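You operate a simulated robot arm through the tools that you are given. There is no shell and no other tool.

You run a simulated robot arm. Do the job below in one go: nothing can be reset, and whatever is moved stays where it is left.

TASK
Wash the pink comb in the suds and rinse it warm.
Fine: dip it, rinse it under the tap, stand it back in its pot, shut the tap and let the basin run empty; leave the other combs and both pots where they stand.

Only the result counts: the job must be done as asked and must still hold three seconds after the hand-in. Knocking over, shifting, dropping, spilling or breaking anything else fails it.

THE ROBOT
A 7-joint arm with a three-finger gripper, fixed in place. Base frame: the origin is at the foot of the arm, x ahead of it, y to its left, z up; the work surface is at about z = 0.8. Units: m, rad, N and s.
Its first joint turns from -2.897 to 2.897 rad. Payload 2.69 kg.
The TCP is the grasp point between the finger pads, 0.03 m short of the fingertips. In the tool frame z runs along the fingers and y along their closing line. Largest opening 0.128 m; the body of the gripper starts 0.117 m behind the TCP.
Orientation is that of the tool frame in the base frame, as a unit quaternion [w, x, y, z]. With the fingers straight down and closing along the base's y, the tool's x points along the base's -x, its y along +y and its z along -z.

THE INTERFACE
- The arm moves only by the tool servo_tool. Its argument "rows" is a list of rows, each a list of 7 numbers: the opening in per cent of the stroke, from 0 (shut) to 100 (fully open), then the shift along the tool's x, y, z in m, then the turn, a rotation vector about the tool's x, y, z in rad. In form: [[jaw, tx, ty, tz, rx, ry, rz], ...]. A call has 1 to 20 rows; each row shifts and turns the commanded pose from where the row before left it, along the tool's axes as they then stand. A row lasts 0.2 s, in which the tool goes at most 0.05 m and 0.15 rad; a call with a longer step from one row to the next is refused whole, and so is a gripper value outside its range. Where a pose cannot be reached the arm comes as near as it can. A force on the tool above 40 N (or 10 N above the force at the start of the call, whichever is more), or a blocked arm, ends the call early, and 0.2 s more pass. Each finger halts on what it meets, pressing with about 44 N; the grip force reading is that of the motor and also rises with nothing between the fingers. The clock runs only during rows and for 0.2 s after the last one: add rows that do not move to give the fingers time. The reply holds the time, the measured pose of the TCP, the force on the tool along the base axes, the opening and the grip force, in the units named above and with some noise, with the torque about the TCP (base axes, N m) and any sound that the robot's microphone picked up, and new pictures: "pictures" is both (left out), scene, wrist or none.
- Cameras (640 x 400 px; columns grow to the right, rows downward): "scene" is fixed at [0.2211, 0.4996, 1.6783]; the picture's right is [-0.73, -0.68, 0.00], its down [-0.40, 0.43, -0.81] and it looks along [0.55, -0.59, -0.58] (base axes); focal length 273 px, centre (320, 200). "wrist" rides on the gripper at [0.059, 0.054, -0.131] in the tool frame; the picture's right is [-0.68, 0.74, 0.00], its down [-0.62, -0.57, -0.55] and it looks along [-0.40, -0.37, 0.84] (tool axes); focal length 234 px, centre (320, 200). There is no depth. A picture from a camera that has moved, and an enlarged one, comes with that camera's place and axes in the base frame and with its lens.
- raise_lower(by): slides the trunk up (or, below 0, down) by that many m; the arm rides with it, the base frame stays. It gives what a move gives, with no picture.
- close_up(camera, box): a new picture of the part [left, top, right, bottom] of that camera's present view, enlarged. No time passes.
- hand_in(): hands the job in; it is judged then, once.

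Places have to be worked out from the pictures, the camera data and where the tool is seen. Open the gripper and draw the arm clear of the work before you hand the job in, unless the task says otherwise.

The tools are called after "Request:" as name(argument=value, ...) on one line, values as JSON. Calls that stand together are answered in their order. servo_tool: Moves the arm, as the interface text tells. Its arguments: {"type":"object","properties":{"rows":{"type":"array","items":{"type":"array","items":{"type":"number"}}},"pictures":{"type":"string","enum":["both","scene","wrist","none"]}},"required":["rows"]} The other tools are called the same way: raise_lower (by) slides the trunk up or down; close_up (camera, box) takes an enlarged picture of a part of a camera's view; hand_in () hands the job in.

At the start:

```text
t: 0.0
tool_pos: [0.7053, -0.2544, 1.4058]
orientation: [0.0, 0.001, 1.0, 0.001]
force: [0.8, -0.6, -0.2]
torque: [-0.01, 0.03, 0.05]
opening: 0.128
grasp_force: 0.1
trunk travel left (down, up): [-0.25, 0.1]
```

scene: 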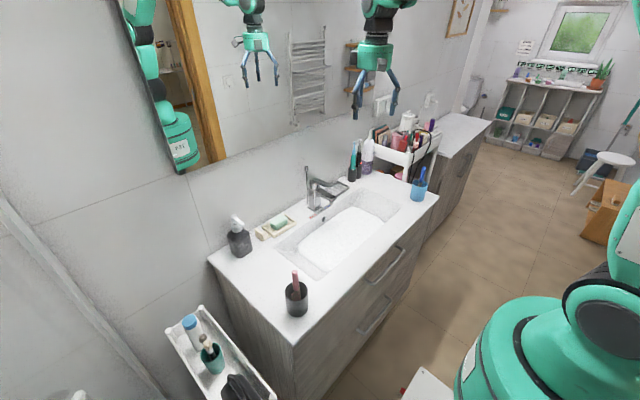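
wrist: 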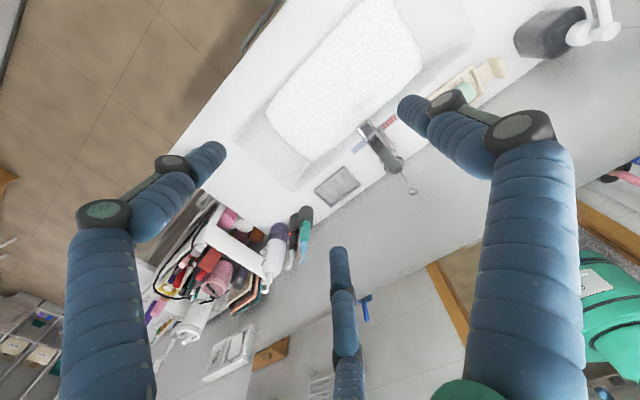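

The scene shows a basin with suds, a tap, a dark pot with a pink comb at the near corner, and a blue pot at the far right. I'll take enlarged pictures to identify the parts.

Request:
close_up(camera="scene", box=[200, 140, 440, 330])

Request:
close_up(camera="scene", box=[260, 250, 340, 330])

Request:
close_up(camera="scene", box=[290, 150, 370, 230])

Request:
close_up(camera="scene", box=[160, 300, 280, 400])

Request:
close_up(camera="scene", box=[340, 90, 450, 210])

Request:
close_up(camera="wrist", box=[220, 0, 560, 220])

```text
2.11 times, centred on (320, 235) of scene
camera zoom: at [0.2211, 0.4996, 1.6783], right [-0.73, -0.68, 0.0], down [-0.4, 0.43, -0.81], along [0.55, -0.59, -0.58], focal length 574 px, centre (320, 126)
```

zoom: 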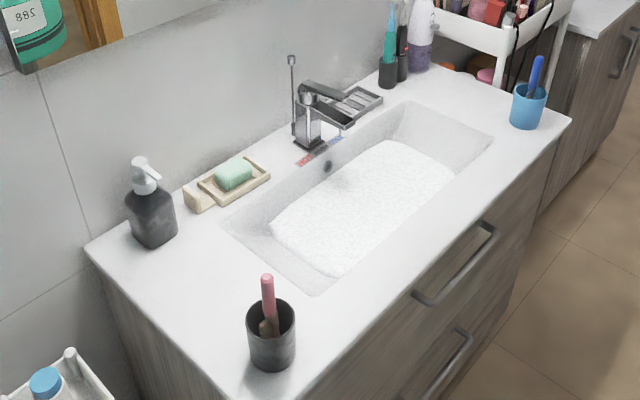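

```text
5.00 times, centred on (300, 290) of scene
camera zoom: at [0.2211, 0.4996, 1.6783], right [-0.73, -0.68, 0.0], down [-0.4, 0.43, -0.81], along [0.55, -0.59, -0.58], focal length 1363 px, centre (420, -250)
```

zoom: 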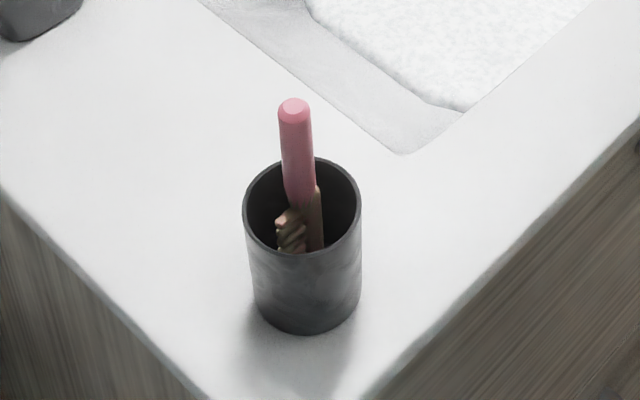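

```text
5.00 times, centred on (330, 190) of scene
camera zoom: at [0.2211, 0.4996, 1.6783], right [-0.73, -0.68, 0.0], down [-0.4, 0.43, -0.81], along [0.55, -0.59, -0.58], focal length 1363 px, centre (270, 250)
```

zoom: 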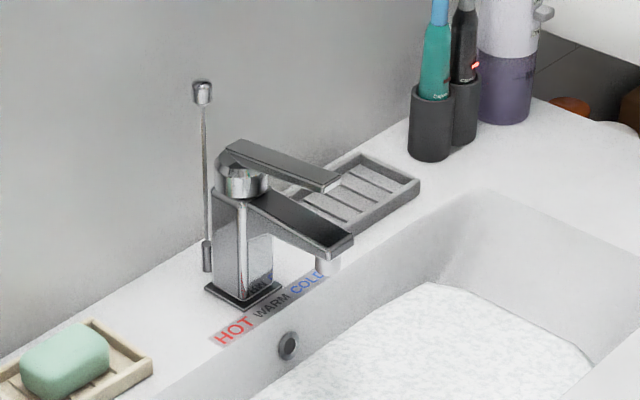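

```text
4.00 times, centred on (220, 350) of scene
camera zoom: at [0.2211, 0.4996, 1.6783], right [-0.73, -0.68, 0.0], down [-0.4, 0.43, -0.81], along [0.55, -0.59, -0.58], focal length 1090 px, centre (720, -400)
```

zoom: 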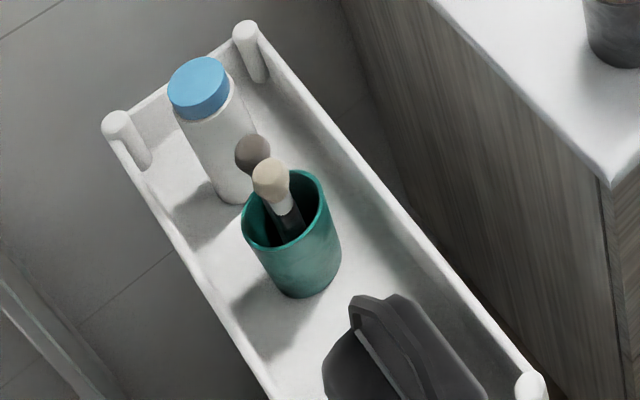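

```text
3.33 times, centred on (395, 150) of scene
camera zoom: at [0.2211, 0.4996, 1.6783], right [-0.73, -0.68, 0.0], down [-0.4, 0.43, -0.81], along [0.55, -0.59, -0.58], focal length 909 px, centre (70, 367)
```

zoom: 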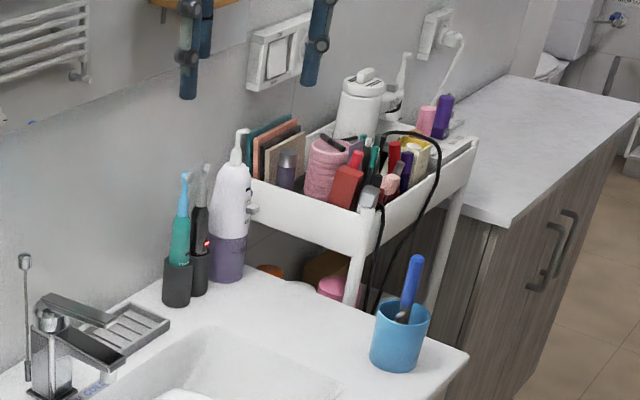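

```text
1.82 times, centred on (390, 110) of wrist
camera zoom: at [0.6471, -0.2017, 1.5372], right [0.68, 0.74, 0.0], down [0.62, -0.57, 0.55], along [0.4, -0.37, -0.84], focal length 426 px, centre (193, 364)
```

zoom: 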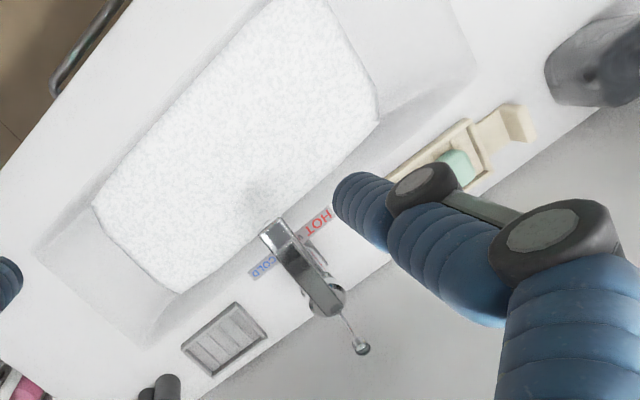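

The first fix puts the counter top near z≈0.89, the tap base near (0.94, -0.24), the drain rod's knob near (0.98, -0.23, 1.09), and the pink comb's pot near (0.61, 0.185). I'll look harder at the tap and combs before moving.

Request:
close_up(camera="scene", box=[300, 160, 348, 222])

Request:
close_up(camera="wrist", box=[340, 100, 430, 200])

Request:
close_up(camera="scene", box=[280, 262, 320, 302])

Request:
close_up(camera="wrist", box=[580, 120, 640, 220])

```text
6.45 times, centred on (324, 191) of scene
camera zoom: at [0.2211, 0.4996, 1.6783], right [-0.73, -0.68, 0.0], down [-0.4, 0.43, -0.81], along [0.55, -0.59, -0.58], focal length 1759 px, centre (294, 258)
```

zoom: 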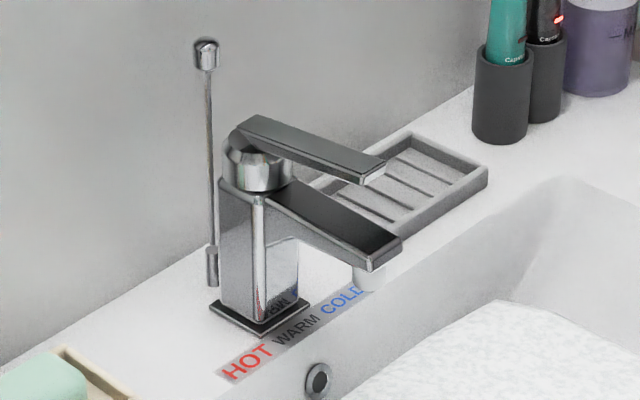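

```text
4.00 times, centred on (385, 150) of wrist
camera zoom: at [0.6471, -0.2017, 1.5372], right [0.68, 0.74, 0.0], down [0.62, -0.57, 0.55], along [0.4, -0.37, -0.84], focal length 937 px, centre (60, 400)
```

zoom: 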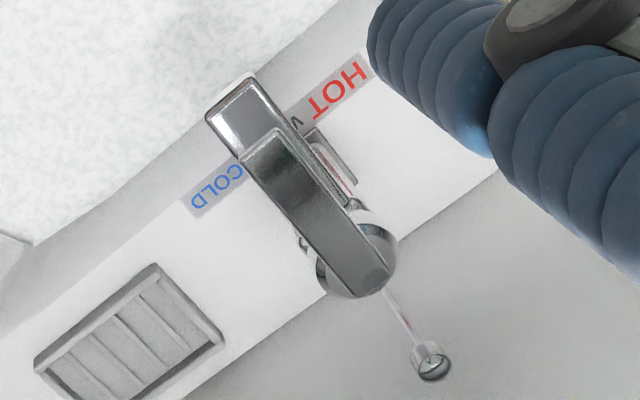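

```text
10.00 times, centred on (300, 282) of scene
camera zoom: at [0.2211, 0.4996, 1.6783], right [-0.73, -0.68, 0.0], down [-0.4, 0.43, -0.81], along [0.55, -0.59, -0.58], focal length 2726 px, centre (520, -620)
```

zoom: 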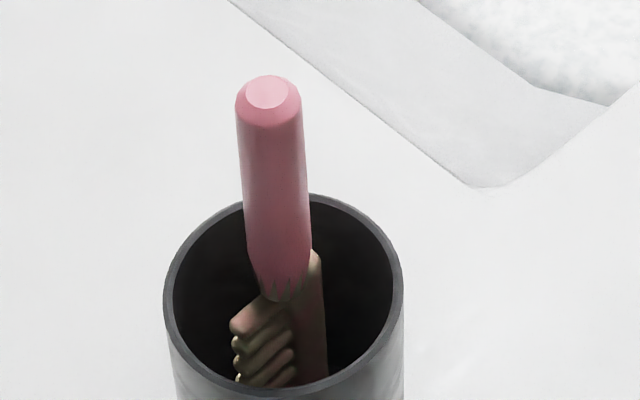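

```text
4.00 times, centred on (610, 170) of wrist
camera zoom: at [0.6471, -0.2017, 1.5372], right [0.68, 0.74, 0.0], down [0.62, -0.57, 0.55], along [0.4, -0.37, -0.84], focal length 937 px, centre (-840, 320)
```

zoom: 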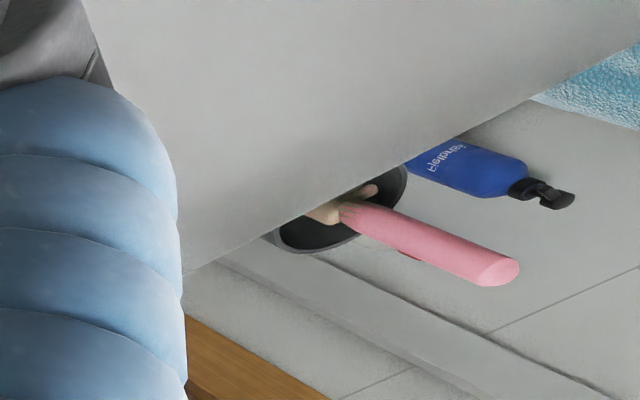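

The lever points straight out over the spout (between HOT and COLD) with its tip near (0.836, -0.232, 1.06), and the pink comb's handle top is near (0.615, 0.18, 1.07). I'll move the gripper above the comb pot, well clear of it, so the wrist camera can look in.

Request:
servo_tool(rows=[[100, 0.009, 0.0435, 0.0125, 0, 0, 0], [100, 0.009, 0.0435, 0.0125, 0, 0, 0], [100, 0.009, 0.0435, 0.0125, 0, 0, 0], [100, 0.009, 0.0435, 0.0125, 0, 0, 0], [100, 0.009, 0.0435, 0.0125, 0, 0, 0], [100, 0.009, 0.0435, 0.0125, 0, 0, 0], [100, 0.009, 0.0435, 0.0125, 0, 0, 0], [100, 0.009, 0.0435, 0.0125, 0, 0, 0], [100, 0.009, 0.0435, 0.0125, 0, 0, 0], [100, 0.009, 0.0435, 0.0125, 0, 0, 0]], pictures="both")

```text
t: 2.2
tool_pos: [0.619, 0.1819, 1.2817]
orientation: [-0.001, 0.001, 1.0, -0.001]
force: [-0.2, 0.7, 0.2]
torque: [-0.05, -0.01, 0.0]
opening: 0.128
grasp_force: 0.1
trunk travel left (down, up): [-0.25, 0.1]
camera wrist: at [0.5616, 0.2347, 1.4139], right [0.68, 0.74, 0.0], down [0.62, -0.57, 0.55], along [0.4, -0.37, -0.84], focal length 234 px, centre (320, 200)
```

scene: 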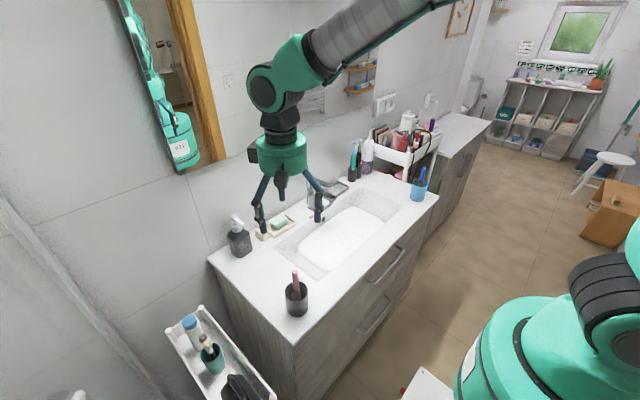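
wrist: 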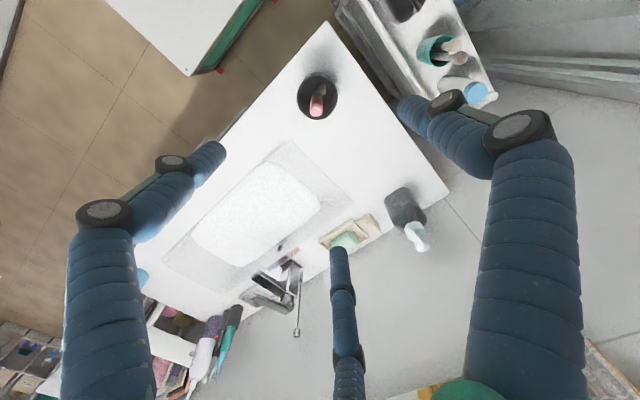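

The gripper visually shows one finger on the +y side and two on the -y side. I'll zoom on the pot from above and on the gripper.

Request:
close_up(camera="wrist", box=[280, 60, 360, 130])

Request:
close_up(camera="scene", box=[230, 120, 350, 230])

Request:
close_up(camera="wrist", box=[230, 230, 330, 350])

```text
5.71 times, centred on (320, 95) of wrist
camera zoom: at [0.5616, 0.2347, 1.4139], right [0.68, 0.74, 0.0], down [0.62, -0.57, 0.55], along [0.4, -0.37, -0.84], focal length 1338 px, centre (320, 800)
```

zoom: 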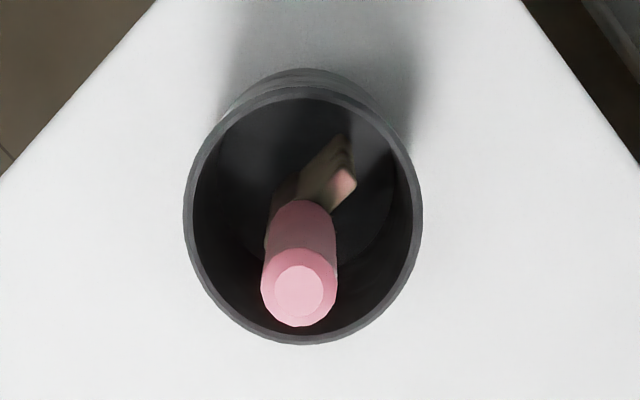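

```text
3.64 times, centred on (290, 175) of scene
camera zoom: at [0.2211, 0.4996, 1.6783], right [-0.73, -0.68, 0.0], down [-0.4, 0.43, -0.81], along [0.55, -0.59, -0.58], focal length 991 px, centre (429, 291)
```

zoom: 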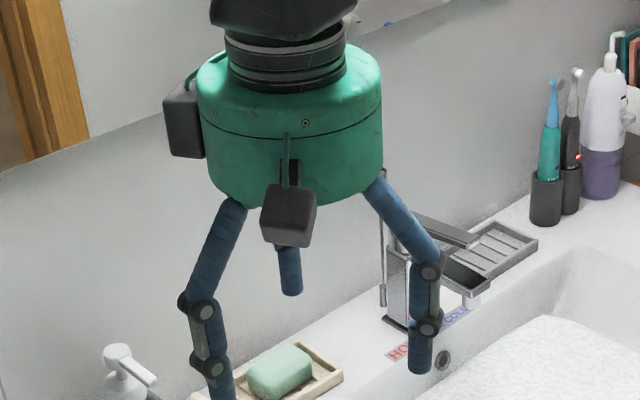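

```text
3.33 times, centred on (280, 290) of wrist
camera zoom: at [0.5616, 0.2347, 1.4139], right [0.68, 0.74, 0.0], down [0.62, -0.57, 0.55], along [0.4, -0.37, -0.84], focal length 781 px, centre (453, -100)
```

zoom: 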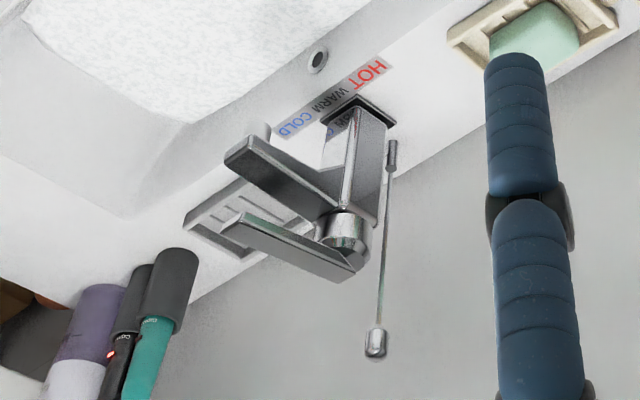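

Only the pink comb stands in this pot (handle top about (0.611, 0.183, 1.077), rim centre (0.609, 0.185, 0.99)). I'll close the jaws in free air to learn how the fingers really converge before working near anything.

Request:
servo_tool(rows=[[0, 0, 0, 0, 0, 0, 0], [0, 0, 0, 0, 0, 0, 0], [0, 0, 0, 0, 0, 0, 0], [0, 0, 0, 0, 0, 0, 0]], pictures="both")

```text
t: 3.2
tool_pos: [0.6205, 0.182, 1.2812]
orientation: [-0.001, 0.0, 1.0, 0.0]
force: [0.1, -0.1, 0.2]
torque: [-0.01, 0.02, 0.01]
opening: 0.0022
grasp_force: 31.1
trunk travel left (down, up): [-0.25, 0.1]
camera wrist: at [0.562, 0.2337, 1.414], right [0.68, 0.74, 0.0], down [0.62, -0.57, 0.55], along [0.4, -0.37, -0.84], focal length 234 px, centre (320, 200)
```

scene: 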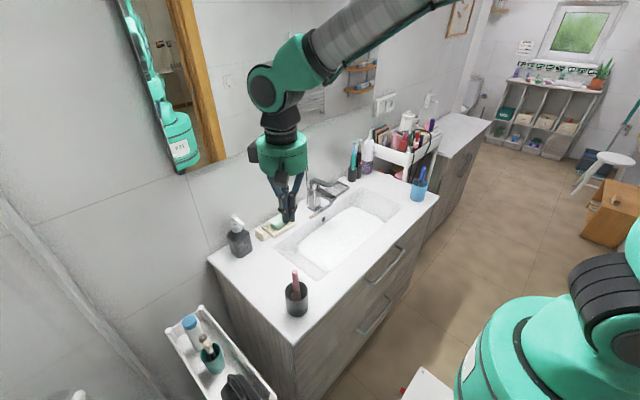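
wrist: 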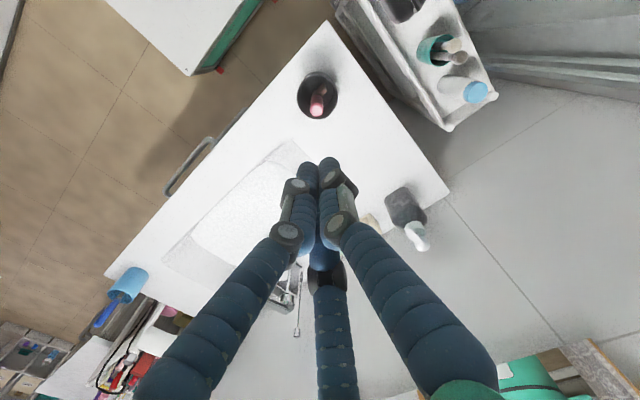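

Closing works, and all fingers converge on the TCP. Next I go above the tap lever with the jaws partly open at z≈1.20 to look at it close up.

Request:
servo_tool(rows=[[60, -0.0207, -0.0376, 0.0073, 0, 0, 0], [60, -0.0207, -0.0376, 0.0073, 0, 0, 0], [60, -0.0207, -0.0376, 0.0073, 0, 0, 0], [60, -0.0207, -0.0376, 0.0073, 0, 0, 0], [60, -0.0207, -0.0376, 0.0073, 0, 0, 0], [60, -0.0207, -0.0376, 0.0073, 0, 0, 0], [60, -0.0207, -0.0376, 0.0073, 0, 0, 0], [60, -0.0207, -0.0376, 0.0073, 0, 0, 0], [60, -0.0207, -0.0376, 0.0073, 0, 0, 0], [60, -0.0207, -0.0376, 0.0073, 0, 0, 0], [60, -0.0207, -0.0376, 0.0073, 0, 0, 0]], pictures="both")

```text
t: 5.6
tool_pos: [0.8412, -0.2322, 1.2009]
orientation: [-0.002, 0.0, 1.0, 0.001]
force: [0.2, 0.0, -0.7]
torque: [0.03, 0.01, -0.01]
opening: 0.0768
grasp_force: 0.3
trunk travel left (down, up): [-0.25, 0.1]
camera wrist: at [0.7834, -0.1788, 1.3335], right [0.68, 0.74, 0.0], down [0.62, -0.57, 0.55], along [0.4, -0.37, -0.84], focal length 234 px, centre (320, 200)
```

scene: 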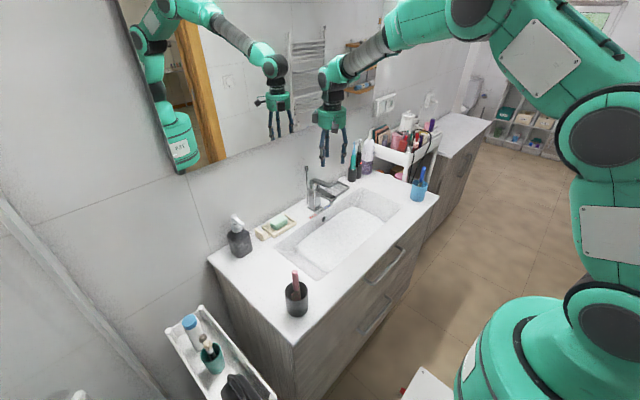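
wrist: 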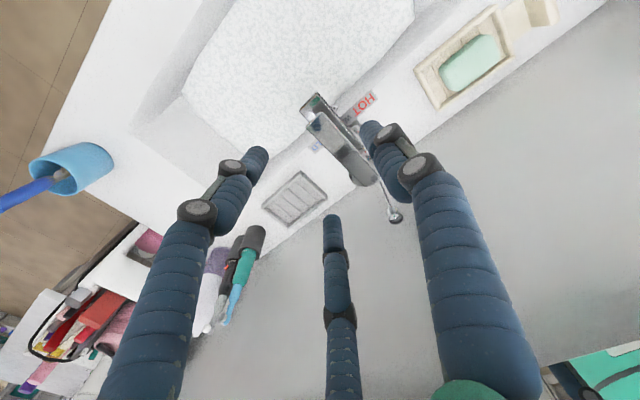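

Request:
close_up(camera="wrist", box=[280, 80, 420, 230])

Request:
close_up(camera="scene", box=[290, 130, 370, 220])

```text
2.67 times, centred on (350, 155) of wrist
camera zoom: at [0.7834, -0.1788, 1.3335], right [0.68, 0.74, 0.0], down [0.62, -0.57, 0.55], along [0.4, -0.37, -0.84], focal length 624 px, centre (240, 320)
```

zoom: 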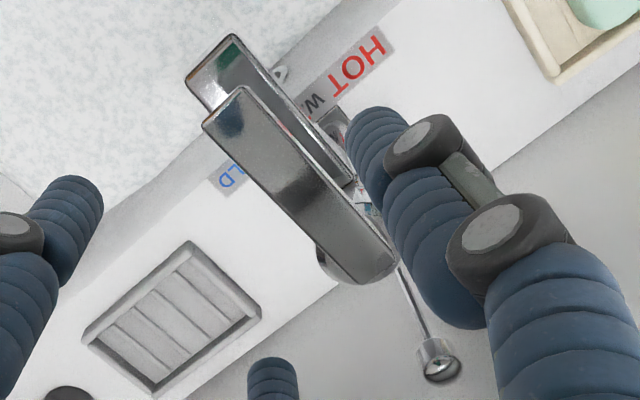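

```text
4.44 times, centred on (330, 175) of scene
camera zoom: at [0.2211, 0.4996, 1.6783], right [-0.73, -0.68, 0.0], down [-0.4, 0.43, -0.81], along [0.55, -0.59, -0.58], focal length 1212 px, centre (276, 311)
```

zoom: 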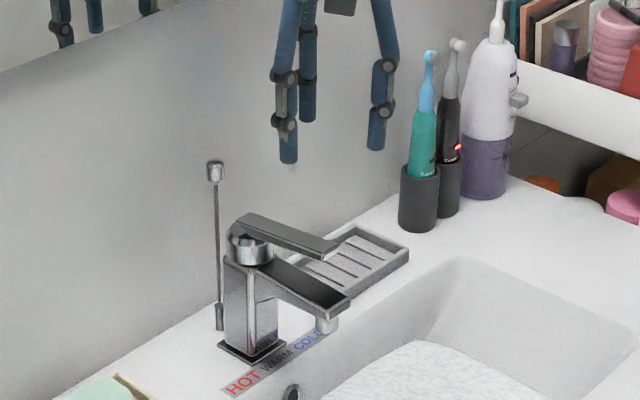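

The lever runs from about (0.946, -0.236) to a tip at (0.829, -0.231, 1.06), about 24 mm wide, aligned with WARM. I'll lower the open jaws astride it, with the tips staying above the spout top (≈1.0), and check before closing.

Request:
servo_tool(rows=[[60, -0.0012, 0.0002, 0.0292, 0, 0, 0], [60, -0.0012, 0.0002, 0.0292, 0, 0, 0], [60, -0.0012, 0.0002, 0.0292, 0, 0, 0], [60, -0.0012, 0.0002, 0.0292, 0, 0, 0], [60, -0.0012, 0.0002, 0.0272, 0, 0, 0], [60, 0, 0, 0, 0, 0, 0]], pictures="both")

Request:
close_up(camera="scene", box=[290, 130, 370, 220])

Request:
close_up(camera="wrist", box=[240, 80, 440, 280])

```text
t: 7.0
tool_pos: [0.8516, -0.2297, 1.0526]
orientation: [0.0, -0.001, 1.0, 0.001]
force: [0.2, 0.3, -0.2]
torque: [0.01, 0.03, -0.01]
opening: 0.0769
grasp_force: 0.0
trunk travel left (down, up): [-0.25, 0.1]
camera wrist: at [0.7932, -0.1761, 1.1854], right [0.68, 0.74, 0.0], down [0.62, -0.57, 0.55], along [0.4, -0.37, -0.84], focal length 234 px, centre (320, 200)
```

scene: 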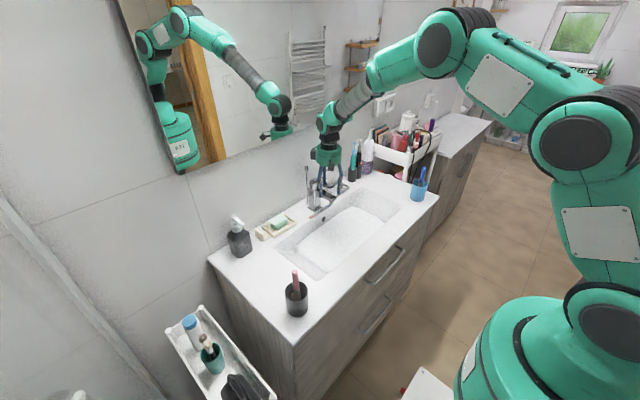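
wrist: 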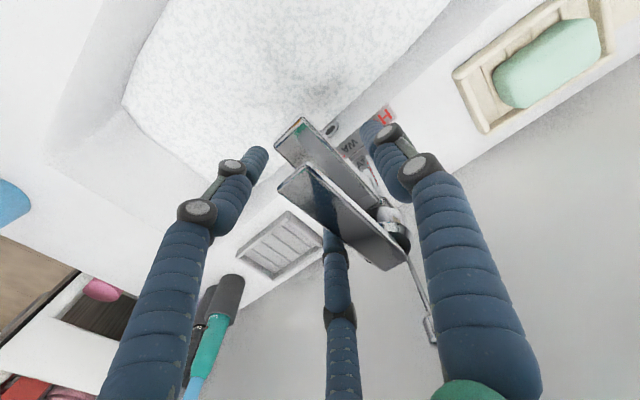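

```text
4.44 times, centred on (330, 175) of scene
camera zoom: at [0.2211, 0.4996, 1.6783], right [-0.73, -0.68, 0.0], down [-0.4, 0.43, -0.81], along [0.55, -0.59, -0.58], focal length 1212 px, centre (276, 311)
```

zoom: 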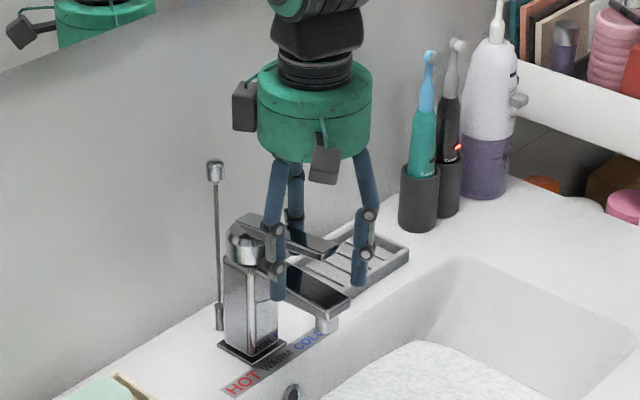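

```text
2.00 times, centred on (340, 180) of wrist
camera zoom: at [0.7932, -0.1761, 1.1854], right [0.68, 0.74, 0.0], down [0.62, -0.57, 0.55], along [0.4, -0.37, -0.84], focal length 468 px, centre (280, 240)
```

zoom: 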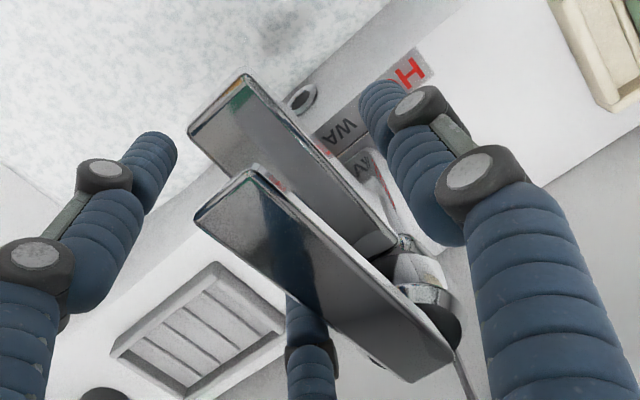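

The lever sits between the jaws, with its centre at y≈-0.2325 against TCP y≈-0.230. I'll shift by 2.5 mm and close on it.

Request:
servo_tool(rows=[[60, 0, -0.0025, 0, 0, 0, 0], [30, 0, 0, 0, 0, 0, 0], [10, 0, 0, 0, 0, 0, 0], [10, 0, 0, 0, 0, 0, 0]], pictures="wrist")

Request:
close_up(camera="wrist", box=[240, 80, 440, 280])

Request:
close_up(camera="scene", box=[290, 130, 370, 220])

```text
t: 8.0
tool_pos: [0.8504, -0.234, 1.0546]
orientation: [0.0, 0.001, 1.0, 0.002]
force: [4.8, -19.2, -1.9]
torque: [-0.08, 0.12, -1.63]
opening: 0.038
grasp_force: 45.2
trunk travel left (down, up): [-0.25, 0.1]
camera wrist: at [0.7923, -0.1814, 1.1858], right [0.68, 0.74, 0.0], down [0.62, -0.57, 0.55], along [0.4, -0.37, -0.84], focal length 234 px, centre (320, 200)
```

wrist: 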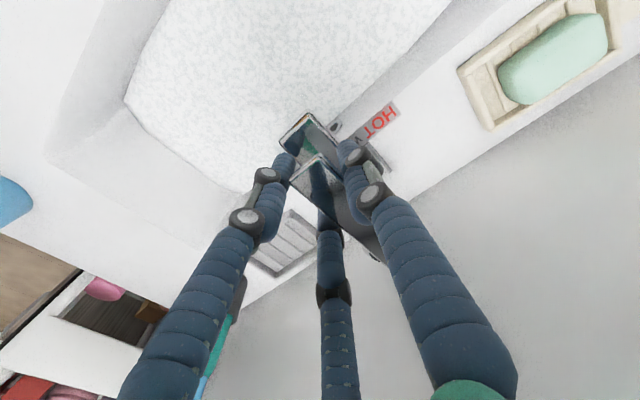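

```text
2.00 times, centred on (340, 180) of wrist
camera zoom: at [0.7923, -0.1814, 1.1858], right [0.68, 0.74, 0.0], down [0.62, -0.57, 0.55], along [0.4, -0.37, -0.84], focal length 468 px, centre (280, 240)
```

zoom: 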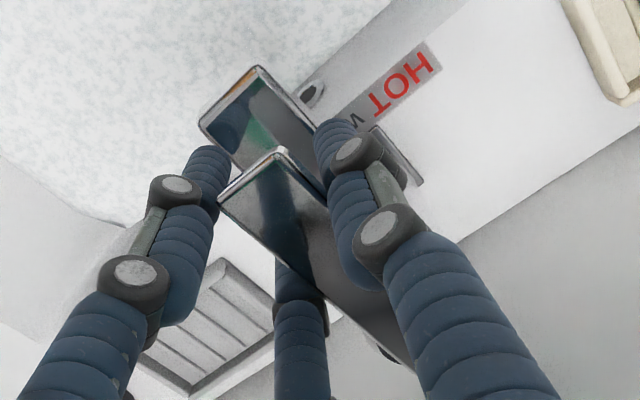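

```text
4.44 times, centred on (330, 175) of scene
camera zoom: at [0.2211, 0.4996, 1.6783], right [-0.73, -0.68, 0.0], down [-0.4, 0.43, -0.81], along [0.55, -0.59, -0.58], focal length 1212 px, centre (276, 311)
```

zoom: 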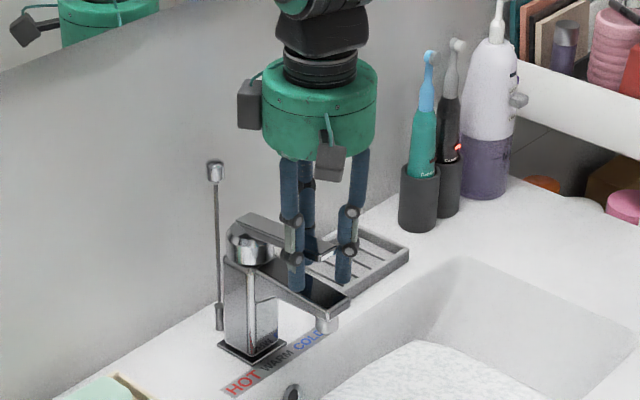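

The jaws stopped at 38 mm with a sideways net force of 19 N, so the grip is somewhat lopsided. I'll ease 3 mm toward -y and check whether the side load drops before lifting.

Request:
servo_tool(rows=[[25, 0, -0.003, 0, 0, 0, 0], [25, 0, 0, 0, 0, 0, 0]], pictures="wrist")

Request:
close_up(camera="wrist", box=[240, 80, 440, 280])

```text
t: 8.6
tool_pos: [0.8497, -0.237, 1.0543]
orientation: [-0.001, 0.0, 1.0, 0.001]
force: [5.3, -7.1, -0.9]
torque: [-0.02, 0.07, -0.62]
opening: 0.0371
grasp_force: 44.9
trunk travel left (down, up): [-0.25, 0.1]
camera wrist: at [0.792, -0.1834, 1.186], right [0.68, 0.74, 0.0], down [0.62, -0.57, 0.55], along [0.4, -0.37, -0.84], focal length 234 px, centre (320, 200)
```

wrist: 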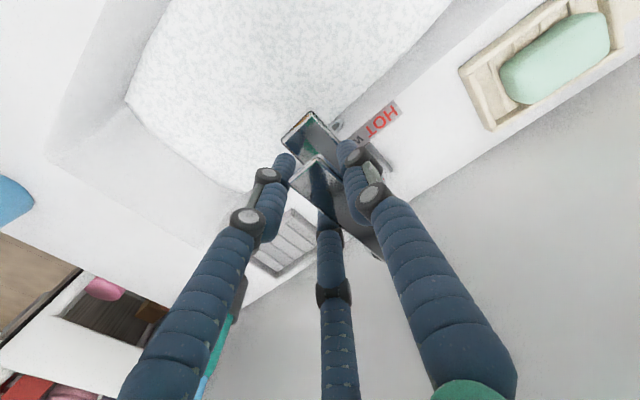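

```text
2.00 times, centred on (340, 180) of wrist
camera zoom: at [0.792, -0.1834, 1.186], right [0.68, 0.74, 0.0], down [0.62, -0.57, 0.55], along [0.4, -0.37, -0.84], focal length 468 px, centre (280, 240)
```

zoom: 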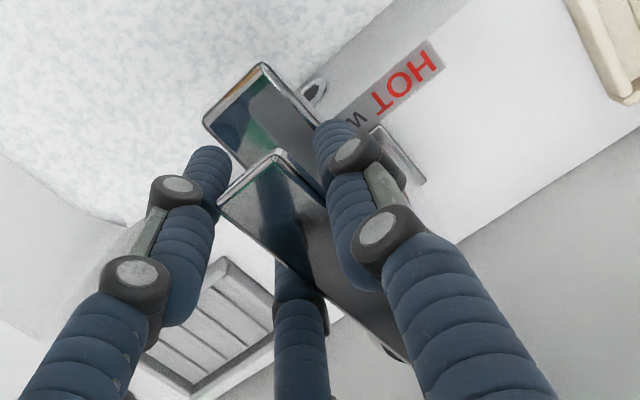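

The side load dropped to 7 N and the lever is held between the +y finger and a -y finger. I'll start lifting gently, 16 mm, and look for movement and water.

Request:
servo_tool(rows=[[20, 0, 0, -0.005, 0, 0, 0], [20, 0, 0, -0.005, 0, 0, 0], [20, 0, 0, -0.006, 0, 0, 0]], pictures="both")

Request:
close_up(camera="scene", box=[290, 130, 370, 220])

Request:
close_up(camera="wrist", box=[240, 80, 440, 280])

```text
t: 9.4
tool_pos: [0.849, -0.2385, 1.0696]
orientation: [-0.001, -0.001, 1.0, 0.001]
force: [9.4, -14.9, -20.6]
torque: [-0.44, 1.45, -1.28]
opening: 0.0371
grasp_force: 45.5
trunk travel left (down, up): [-0.25, 0.1]
camera wrist: at [0.7919, -0.1856, 1.2018], right [0.68, 0.74, 0.0], down [0.62, -0.57, 0.55], along [0.4, -0.37, -0.84], focal length 234 px, centre (320, 200)
```

scene: 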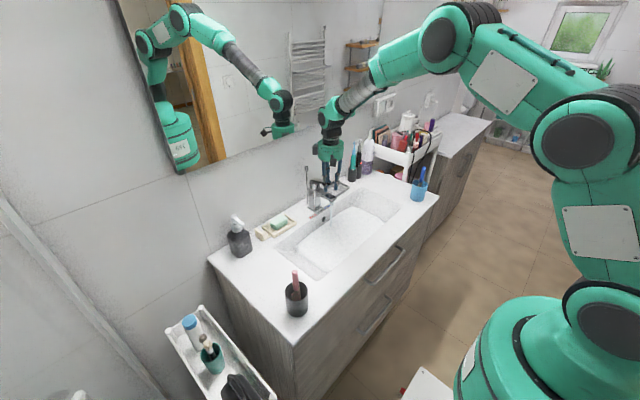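
wrist: 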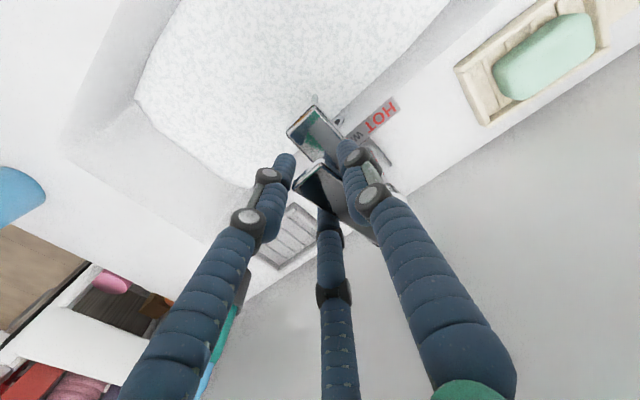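

```text
4.44 times, centred on (330, 175) of scene
camera zoom: at [0.2211, 0.4996, 1.6783], right [-0.73, -0.68, 0.0], down [-0.4, 0.43, -0.81], along [0.55, -0.59, -0.58], focal length 1212 px, centre (276, 311)
```

zoom: 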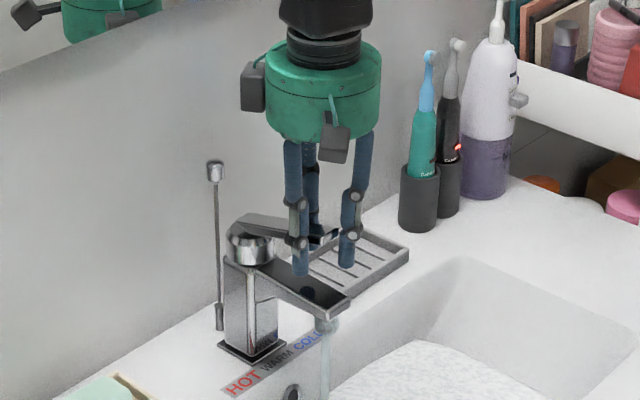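

```text
2.00 times, centred on (340, 180) of wrist
camera zoom: at [0.7919, -0.1856, 1.2018], right [0.68, 0.74, 0.0], down [0.62, -0.57, 0.55], along [0.4, -0.37, -0.84], focal length 468 px, centre (280, 240)
```

zoom: 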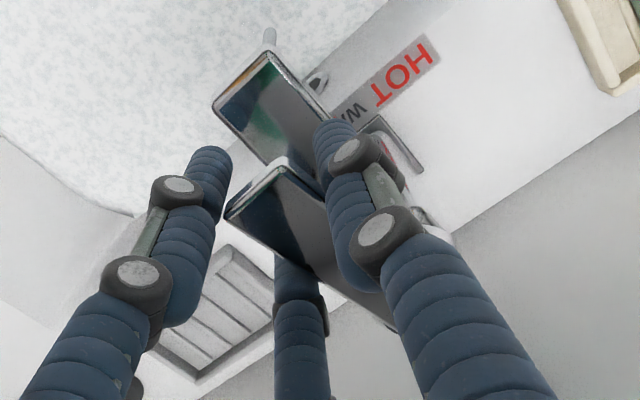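

Water now runs from the spout. I'll zoom on the stream for its look, and on the lever's swing angle.

Request:
close_up(camera="scene", box=[310, 180, 350, 230])

Request:
close_up(camera="wrist", box=[260, 80, 360, 180])

```text
8.00 times, centred on (330, 205) of scene
camera zoom: at [0.2211, 0.4996, 1.6783], right [-0.73, -0.68, 0.0], down [-0.4, 0.43, -0.81], along [0.55, -0.59, -0.58], focal length 2181 px, centre (240, 160)
```

zoom: 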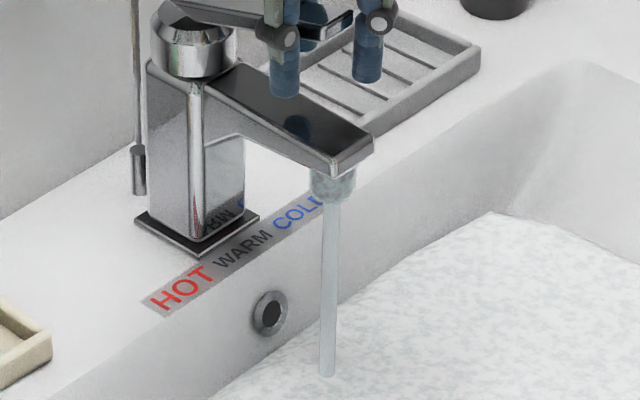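

```text
4.00 times, centred on (310, 130) of wrist
camera zoom: at [0.7919, -0.1856, 1.2018], right [0.68, 0.74, 0.0], down [0.62, -0.57, 0.55], along [0.4, -0.37, -0.84], focal length 937 px, centre (360, 480)
```

zoom: 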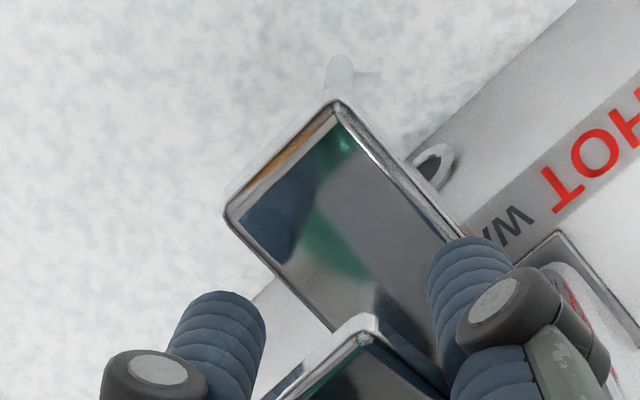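

The stream is neutral-coloured and falls at about (0.836, -0.232) from z≈0.97 to the suds at z≈0.84; the lever is still straight at WARM. I'll raise the lever another 5 mm, let go, rise clear, and head for the comb pot.

Request:
servo_tool(rows=[[20, 0, 0, -0.005, 0, 0, 0], [60, 0, 0, 0, 0, 0, 0], [60, 0, 0, 0, 0, 0, 0], [60, 0, 0, -0.04, 0, 0, 0], [60, 0, 0, -0.04, 0, 0, 0], [60, 0, 0, -0.04, 0, 0, 0], [60, 0.024, 0.04235, 0, 0, 0, 0], [60, 0.024, 0.04235, 0, 0, 0, 0], [60, 0.024, 0.04235, 0, 0, 0, 0], [60, 0.024, 0.04235, 0, 0, 0, 0], [60, 0.024, 0.04235, 0, 0, 0, 0], [60, 0.024, 0.04235, 0, 0, 0, 0], [60, 0.024, 0.04235, 0, 0, 0, 0], [60, 0.024, 0.04235, 0, 0, 0, 0], [60, 0.024, 0.04235, 0, 0, 0, 0], [60, 0.024, 0.04235, 0, 0, 0, 0]], pictures="both")

Request:
close_up(camera="scene", box=[290, 150, 370, 230])

Request:
close_up(camera="wrist", box=[260, 40, 400, 180])

```text
t: 12.8
tool_pos: [0.6097, 0.1855, 1.1995]
orientation: [0.001, -0.001, 1.0, 0.001]
force: [-0.5, 0.1, -0.5]
torque: [-0.07, -0.01, 0.04]
opening: 0.0769
grasp_force: 0.0
trunk travel left (down, up): [-0.25, 0.1]
camera wrist: at [0.5515, 0.238, 1.3316], right [0.68, 0.74, 0.0], down [0.62, -0.57, 0.55], along [0.4, -0.37, -0.84], focal length 234 px, centre (320, 200)
```

scene: 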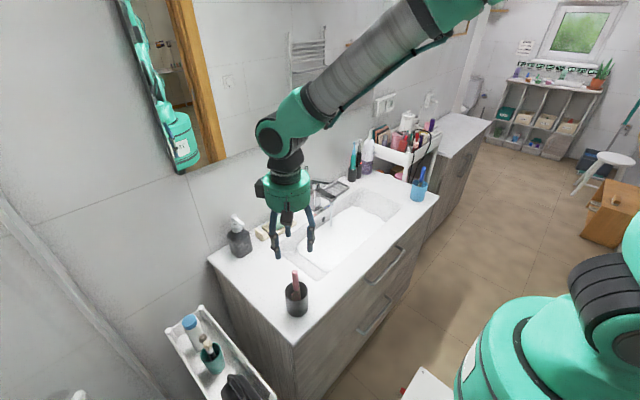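
wrist: 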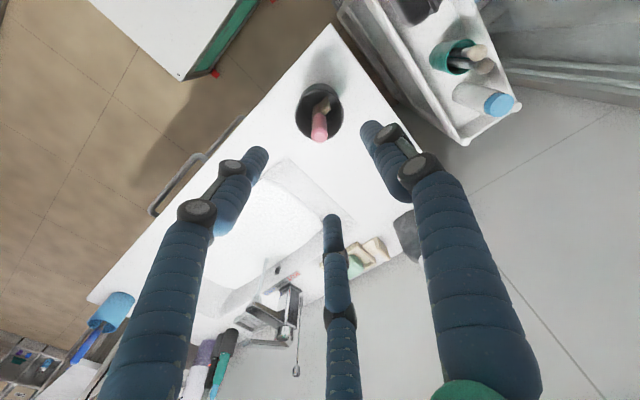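

```text
5.00 times, centred on (330, 190) of scene
camera zoom: at [0.2211, 0.4996, 1.6783], right [-0.73, -0.68, 0.0], down [-0.4, 0.43, -0.81], along [0.55, -0.59, -0.58], focal length 1363 px, centre (270, 250)
```

zoom: 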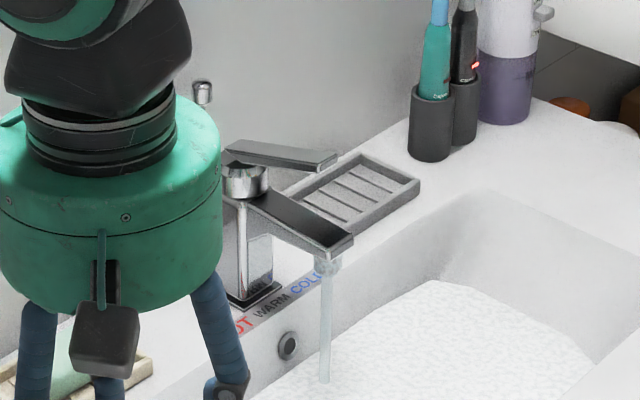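

```text
2.86 times, centred on (330, 110) of wrist
camera zoom: at [0.5515, 0.238, 1.3316], right [0.68, 0.74, 0.0], down [0.62, -0.57, 0.55], along [0.4, -0.37, -0.84], focal length 669 px, centre (291, 457)
```

zoom: 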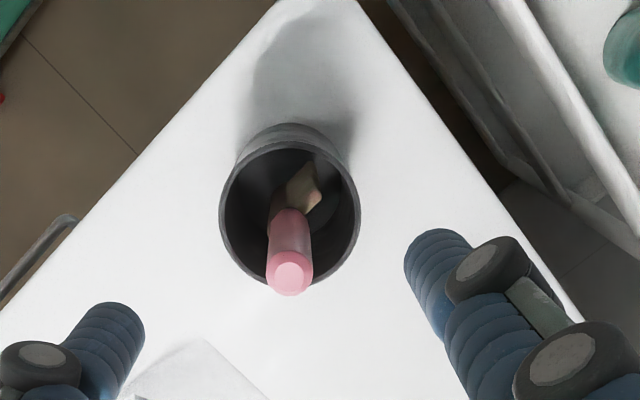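

Water keeps running and the lever is still straight. The comb handle lies right under the TCP, so I'll descend to z≈1.043 (tips above the pot rim) and close.

Request:
servo_tool(rows=[[60, 0, 0, 0.04, 0, 0, 0], [60, 0, 0, 0.04, 0, 0, 0], [60, 0, 0, 0.04, 0, 0, 0], [60, 0, 0, 0.036, 0, 0, 0], [40, 0, 0, 0, 0, 0, 0], [20, 0, 0, 0, 0, 0, 0], [0, 0, 0, 0, 0, 0, 0], [0, 0, 0, 0, 0, 0, 0]], pictures="both")

Request:
close_up(camera="scene", box=[260, 240, 340, 330])

```text
t: 14.6
tool_pos: [0.6078, 0.1865, 1.0435]
orientation: [-0.001, 0.0, 1.0, 0.001]
force: [-0.3, -0.7, -0.6]
torque: [0.02, -0.01, -0.03]
opening: 0.0201
grasp_force: 43.7
trunk travel left (down, up): [-0.25, 0.1]
camera wrist: at [0.5504, 0.2401, 1.1752], right [0.68, 0.74, 0.0], down [0.62, -0.57, 0.55], along [0.4, -0.37, -0.84], focal length 234 px, centre (320, 200)
```

scene: 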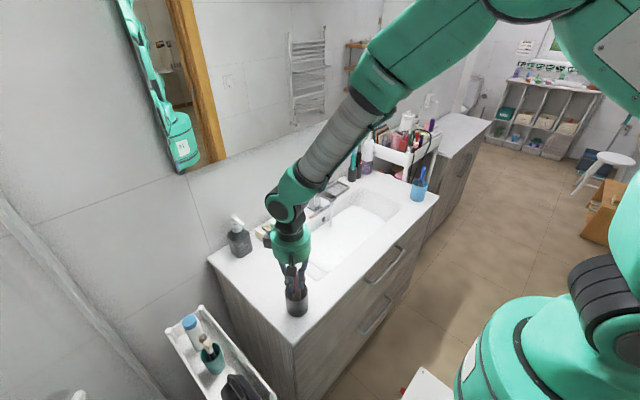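
wrist: 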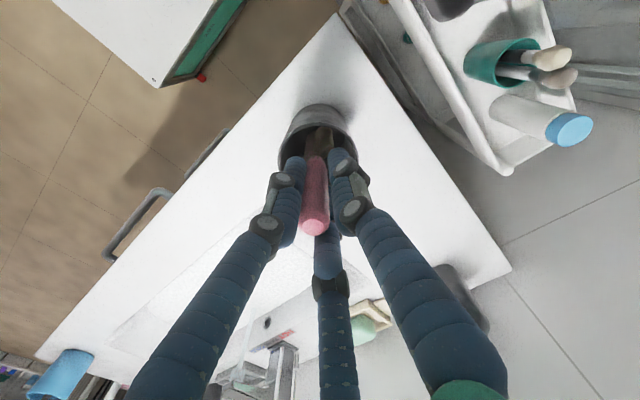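

```text
4.44 times, centred on (300, 285) of scene
camera zoom: at [0.2211, 0.4996, 1.6783], right [-0.73, -0.68, 0.0], down [-0.4, 0.43, -0.81], along [0.55, -0.59, -0.58], focal length 1212 px, centre (409, -178)
```

zoom: 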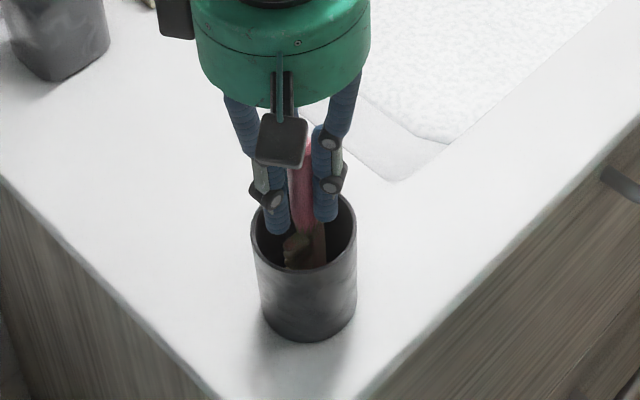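

The jaws hold the 20 mm handle. I'll lift straight up 0.135 m so the head clears the rim, and check the pot stays put.

Request:
servo_tool(rows=[[0, 0, 0, -0.02, 0, 0, 0], [0, 0, 0, -0.03, 0, 0, 0], [0, 0, 0, -0.03, 0, 0, 0], [0, 0, 0, -0.03, 0, 0, 0], [0, 0, 0, -0.03, 0, 0, 0], [0, 0, 0, 0, 0, 0, 0]], pictures="both")

Request:
close_up(camera="scene", box=[250, 210, 340, 330])

Request:
close_up(camera="wrist", box=[240, 80, 420, 260])

```text
t: 16.0
tool_pos: [0.6064, 0.185, 1.1825]
orientation: [0.0, 0.001, 1.0, 0.001]
force: [-0.8, 0.5, -0.7]
torque: [0.0, -0.02, 0.0]
opening: 0.0204
grasp_force: 43.7
trunk travel left (down, up): [-0.25, 0.1]
camera wrist: at [0.5481, 0.2393, 1.3143], right [0.68, 0.74, 0.0], down [0.62, -0.57, 0.55], along [0.4, -0.37, -0.84], focal length 234 px, centre (320, 200)
```

scene: 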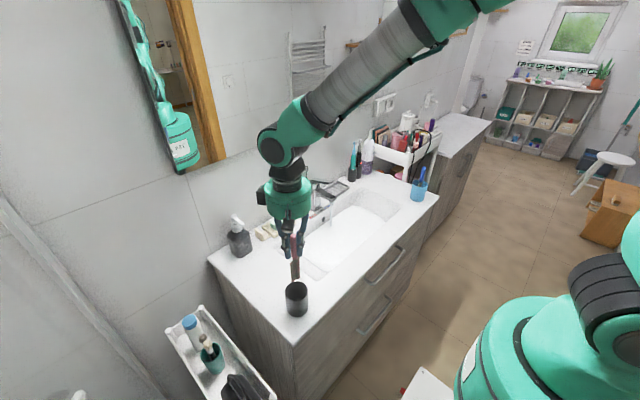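
wrist: 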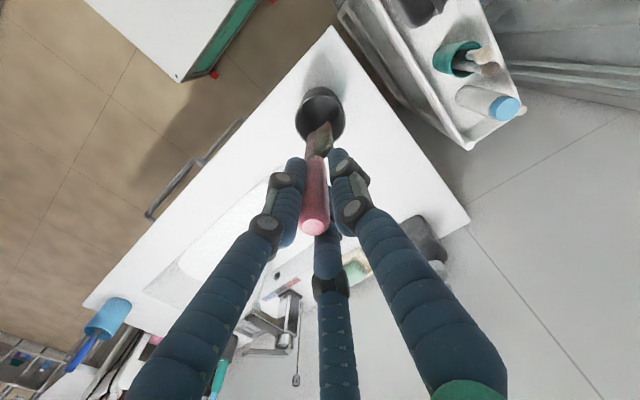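

```text
3.33 times, centred on (295, 270) of scene
camera zoom: at [0.2211, 0.4996, 1.6783], right [-0.73, -0.68, 0.0], down [-0.4, 0.43, -0.81], along [0.55, -0.59, -0.58], focal length 909 px, centre (403, -33)
```

zoom: 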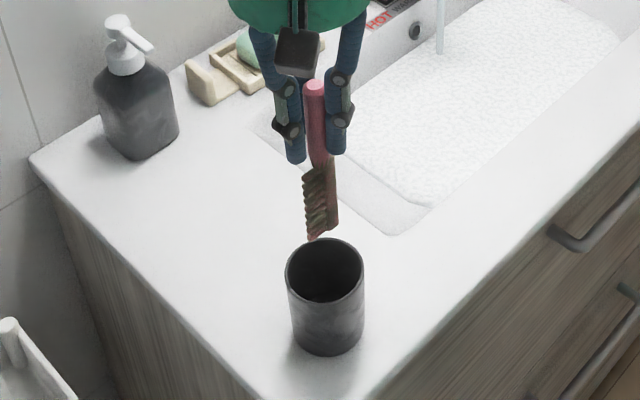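

```text
2.22 times, centred on (330, 170) of wrist
camera zoom: at [0.5481, 0.2393, 1.3143], right [0.68, 0.74, 0.0], down [0.62, -0.57, 0.55], along [0.4, -0.37, -0.84], focal length 520 px, centre (298, 267)
```

zoom: 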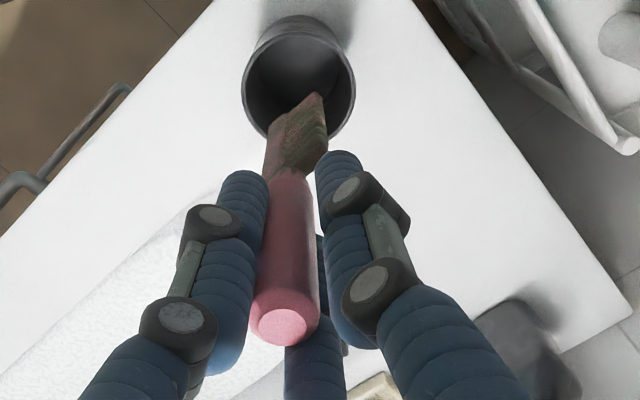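

The comb came out cleanly: neck ~0.05 m and head tip ~0.142 m below the TCP, and the pot hasn't moved. Suds lie at z≈0.84 over x 0.665–0.85, y -0.45…-0.035; I'll carry the comb over (0.755, -0.13) and lower it partway in.

Request:
servo_tool(rows=[[0, -0.0186, -0.0394, 0, 0, 0, 0], [0, -0.0186, -0.0394, 0, 0, 0, 0], [0, -0.0186, -0.0394, 0, 0, 0, 0], [0, -0.0186, -0.0394, 0.02, 0, 0, 0], [0, -0.0186, -0.0394, 0.02, 0, 0, 0], [0, -0.0186, -0.0394, 0.02, 0, 0, 0], [0, -0.0186, -0.0394, 0.02, 0, 0, 0], [0, -0.0186, -0.0394, 0.02, 0, 0, 0], [0, 0, 0, 0.045, 0, 0, 0], [0, 0, 0, 0.045, 0, 0, 0], [0, 0, 0, 0.045, 0, 0, 0], [0, 0, 0, 0.02, 0, 0, 0]], pictures="both")

Request:
close_up(camera="scene", box=[270, 150, 410, 290])

```text
t: 18.6
tool_pos: [0.7598, -0.1298, 0.9264]
orientation: [0.001, -0.001, 1.0, 0.0]
force: [-3.1, 1.5, 11.3]
torque: [0.19, 0.36, 0.02]
opening: 0.0201
grasp_force: 43.7
trunk travel left (down, up): [-0.25, 0.1]
camera wrist: at [0.701, -0.0772, 1.0588], right [0.68, 0.74, 0.0], down [0.62, -0.57, 0.55], along [0.41, -0.37, -0.84], focal length 234 px, centre (320, 200)
```

scene: 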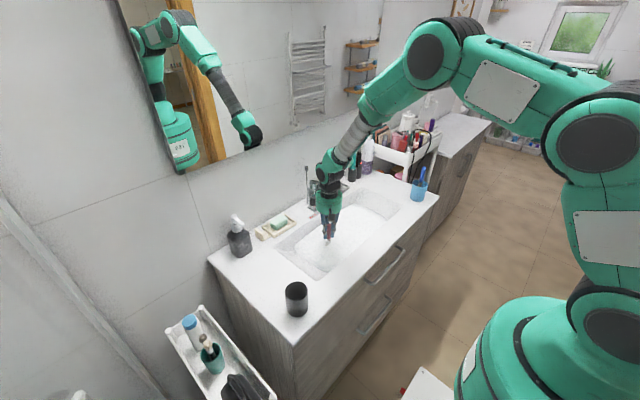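
wrist: 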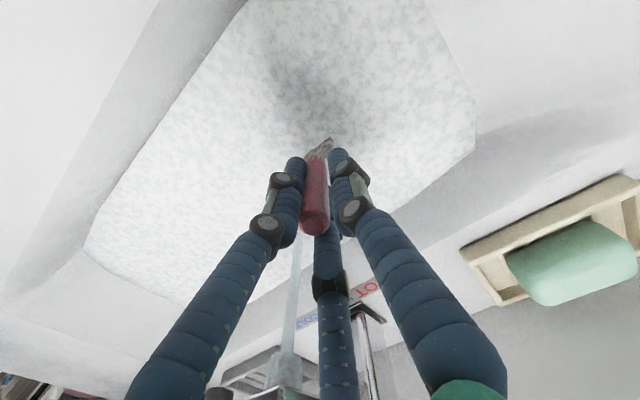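

```text
2.86 times, centred on (340, 220) of scene
camera zoom: at [0.2211, 0.4996, 1.6783], right [-0.73, -0.68, 0.0], down [-0.4, 0.43, -0.81], along [0.55, -0.59, -0.58], focal length 779 px, centre (263, 143)
```

zoom: 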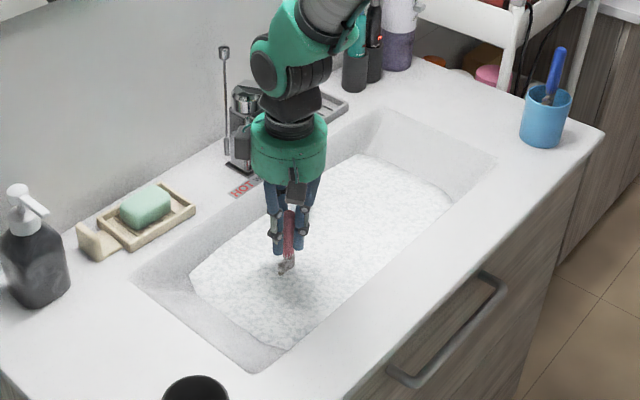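

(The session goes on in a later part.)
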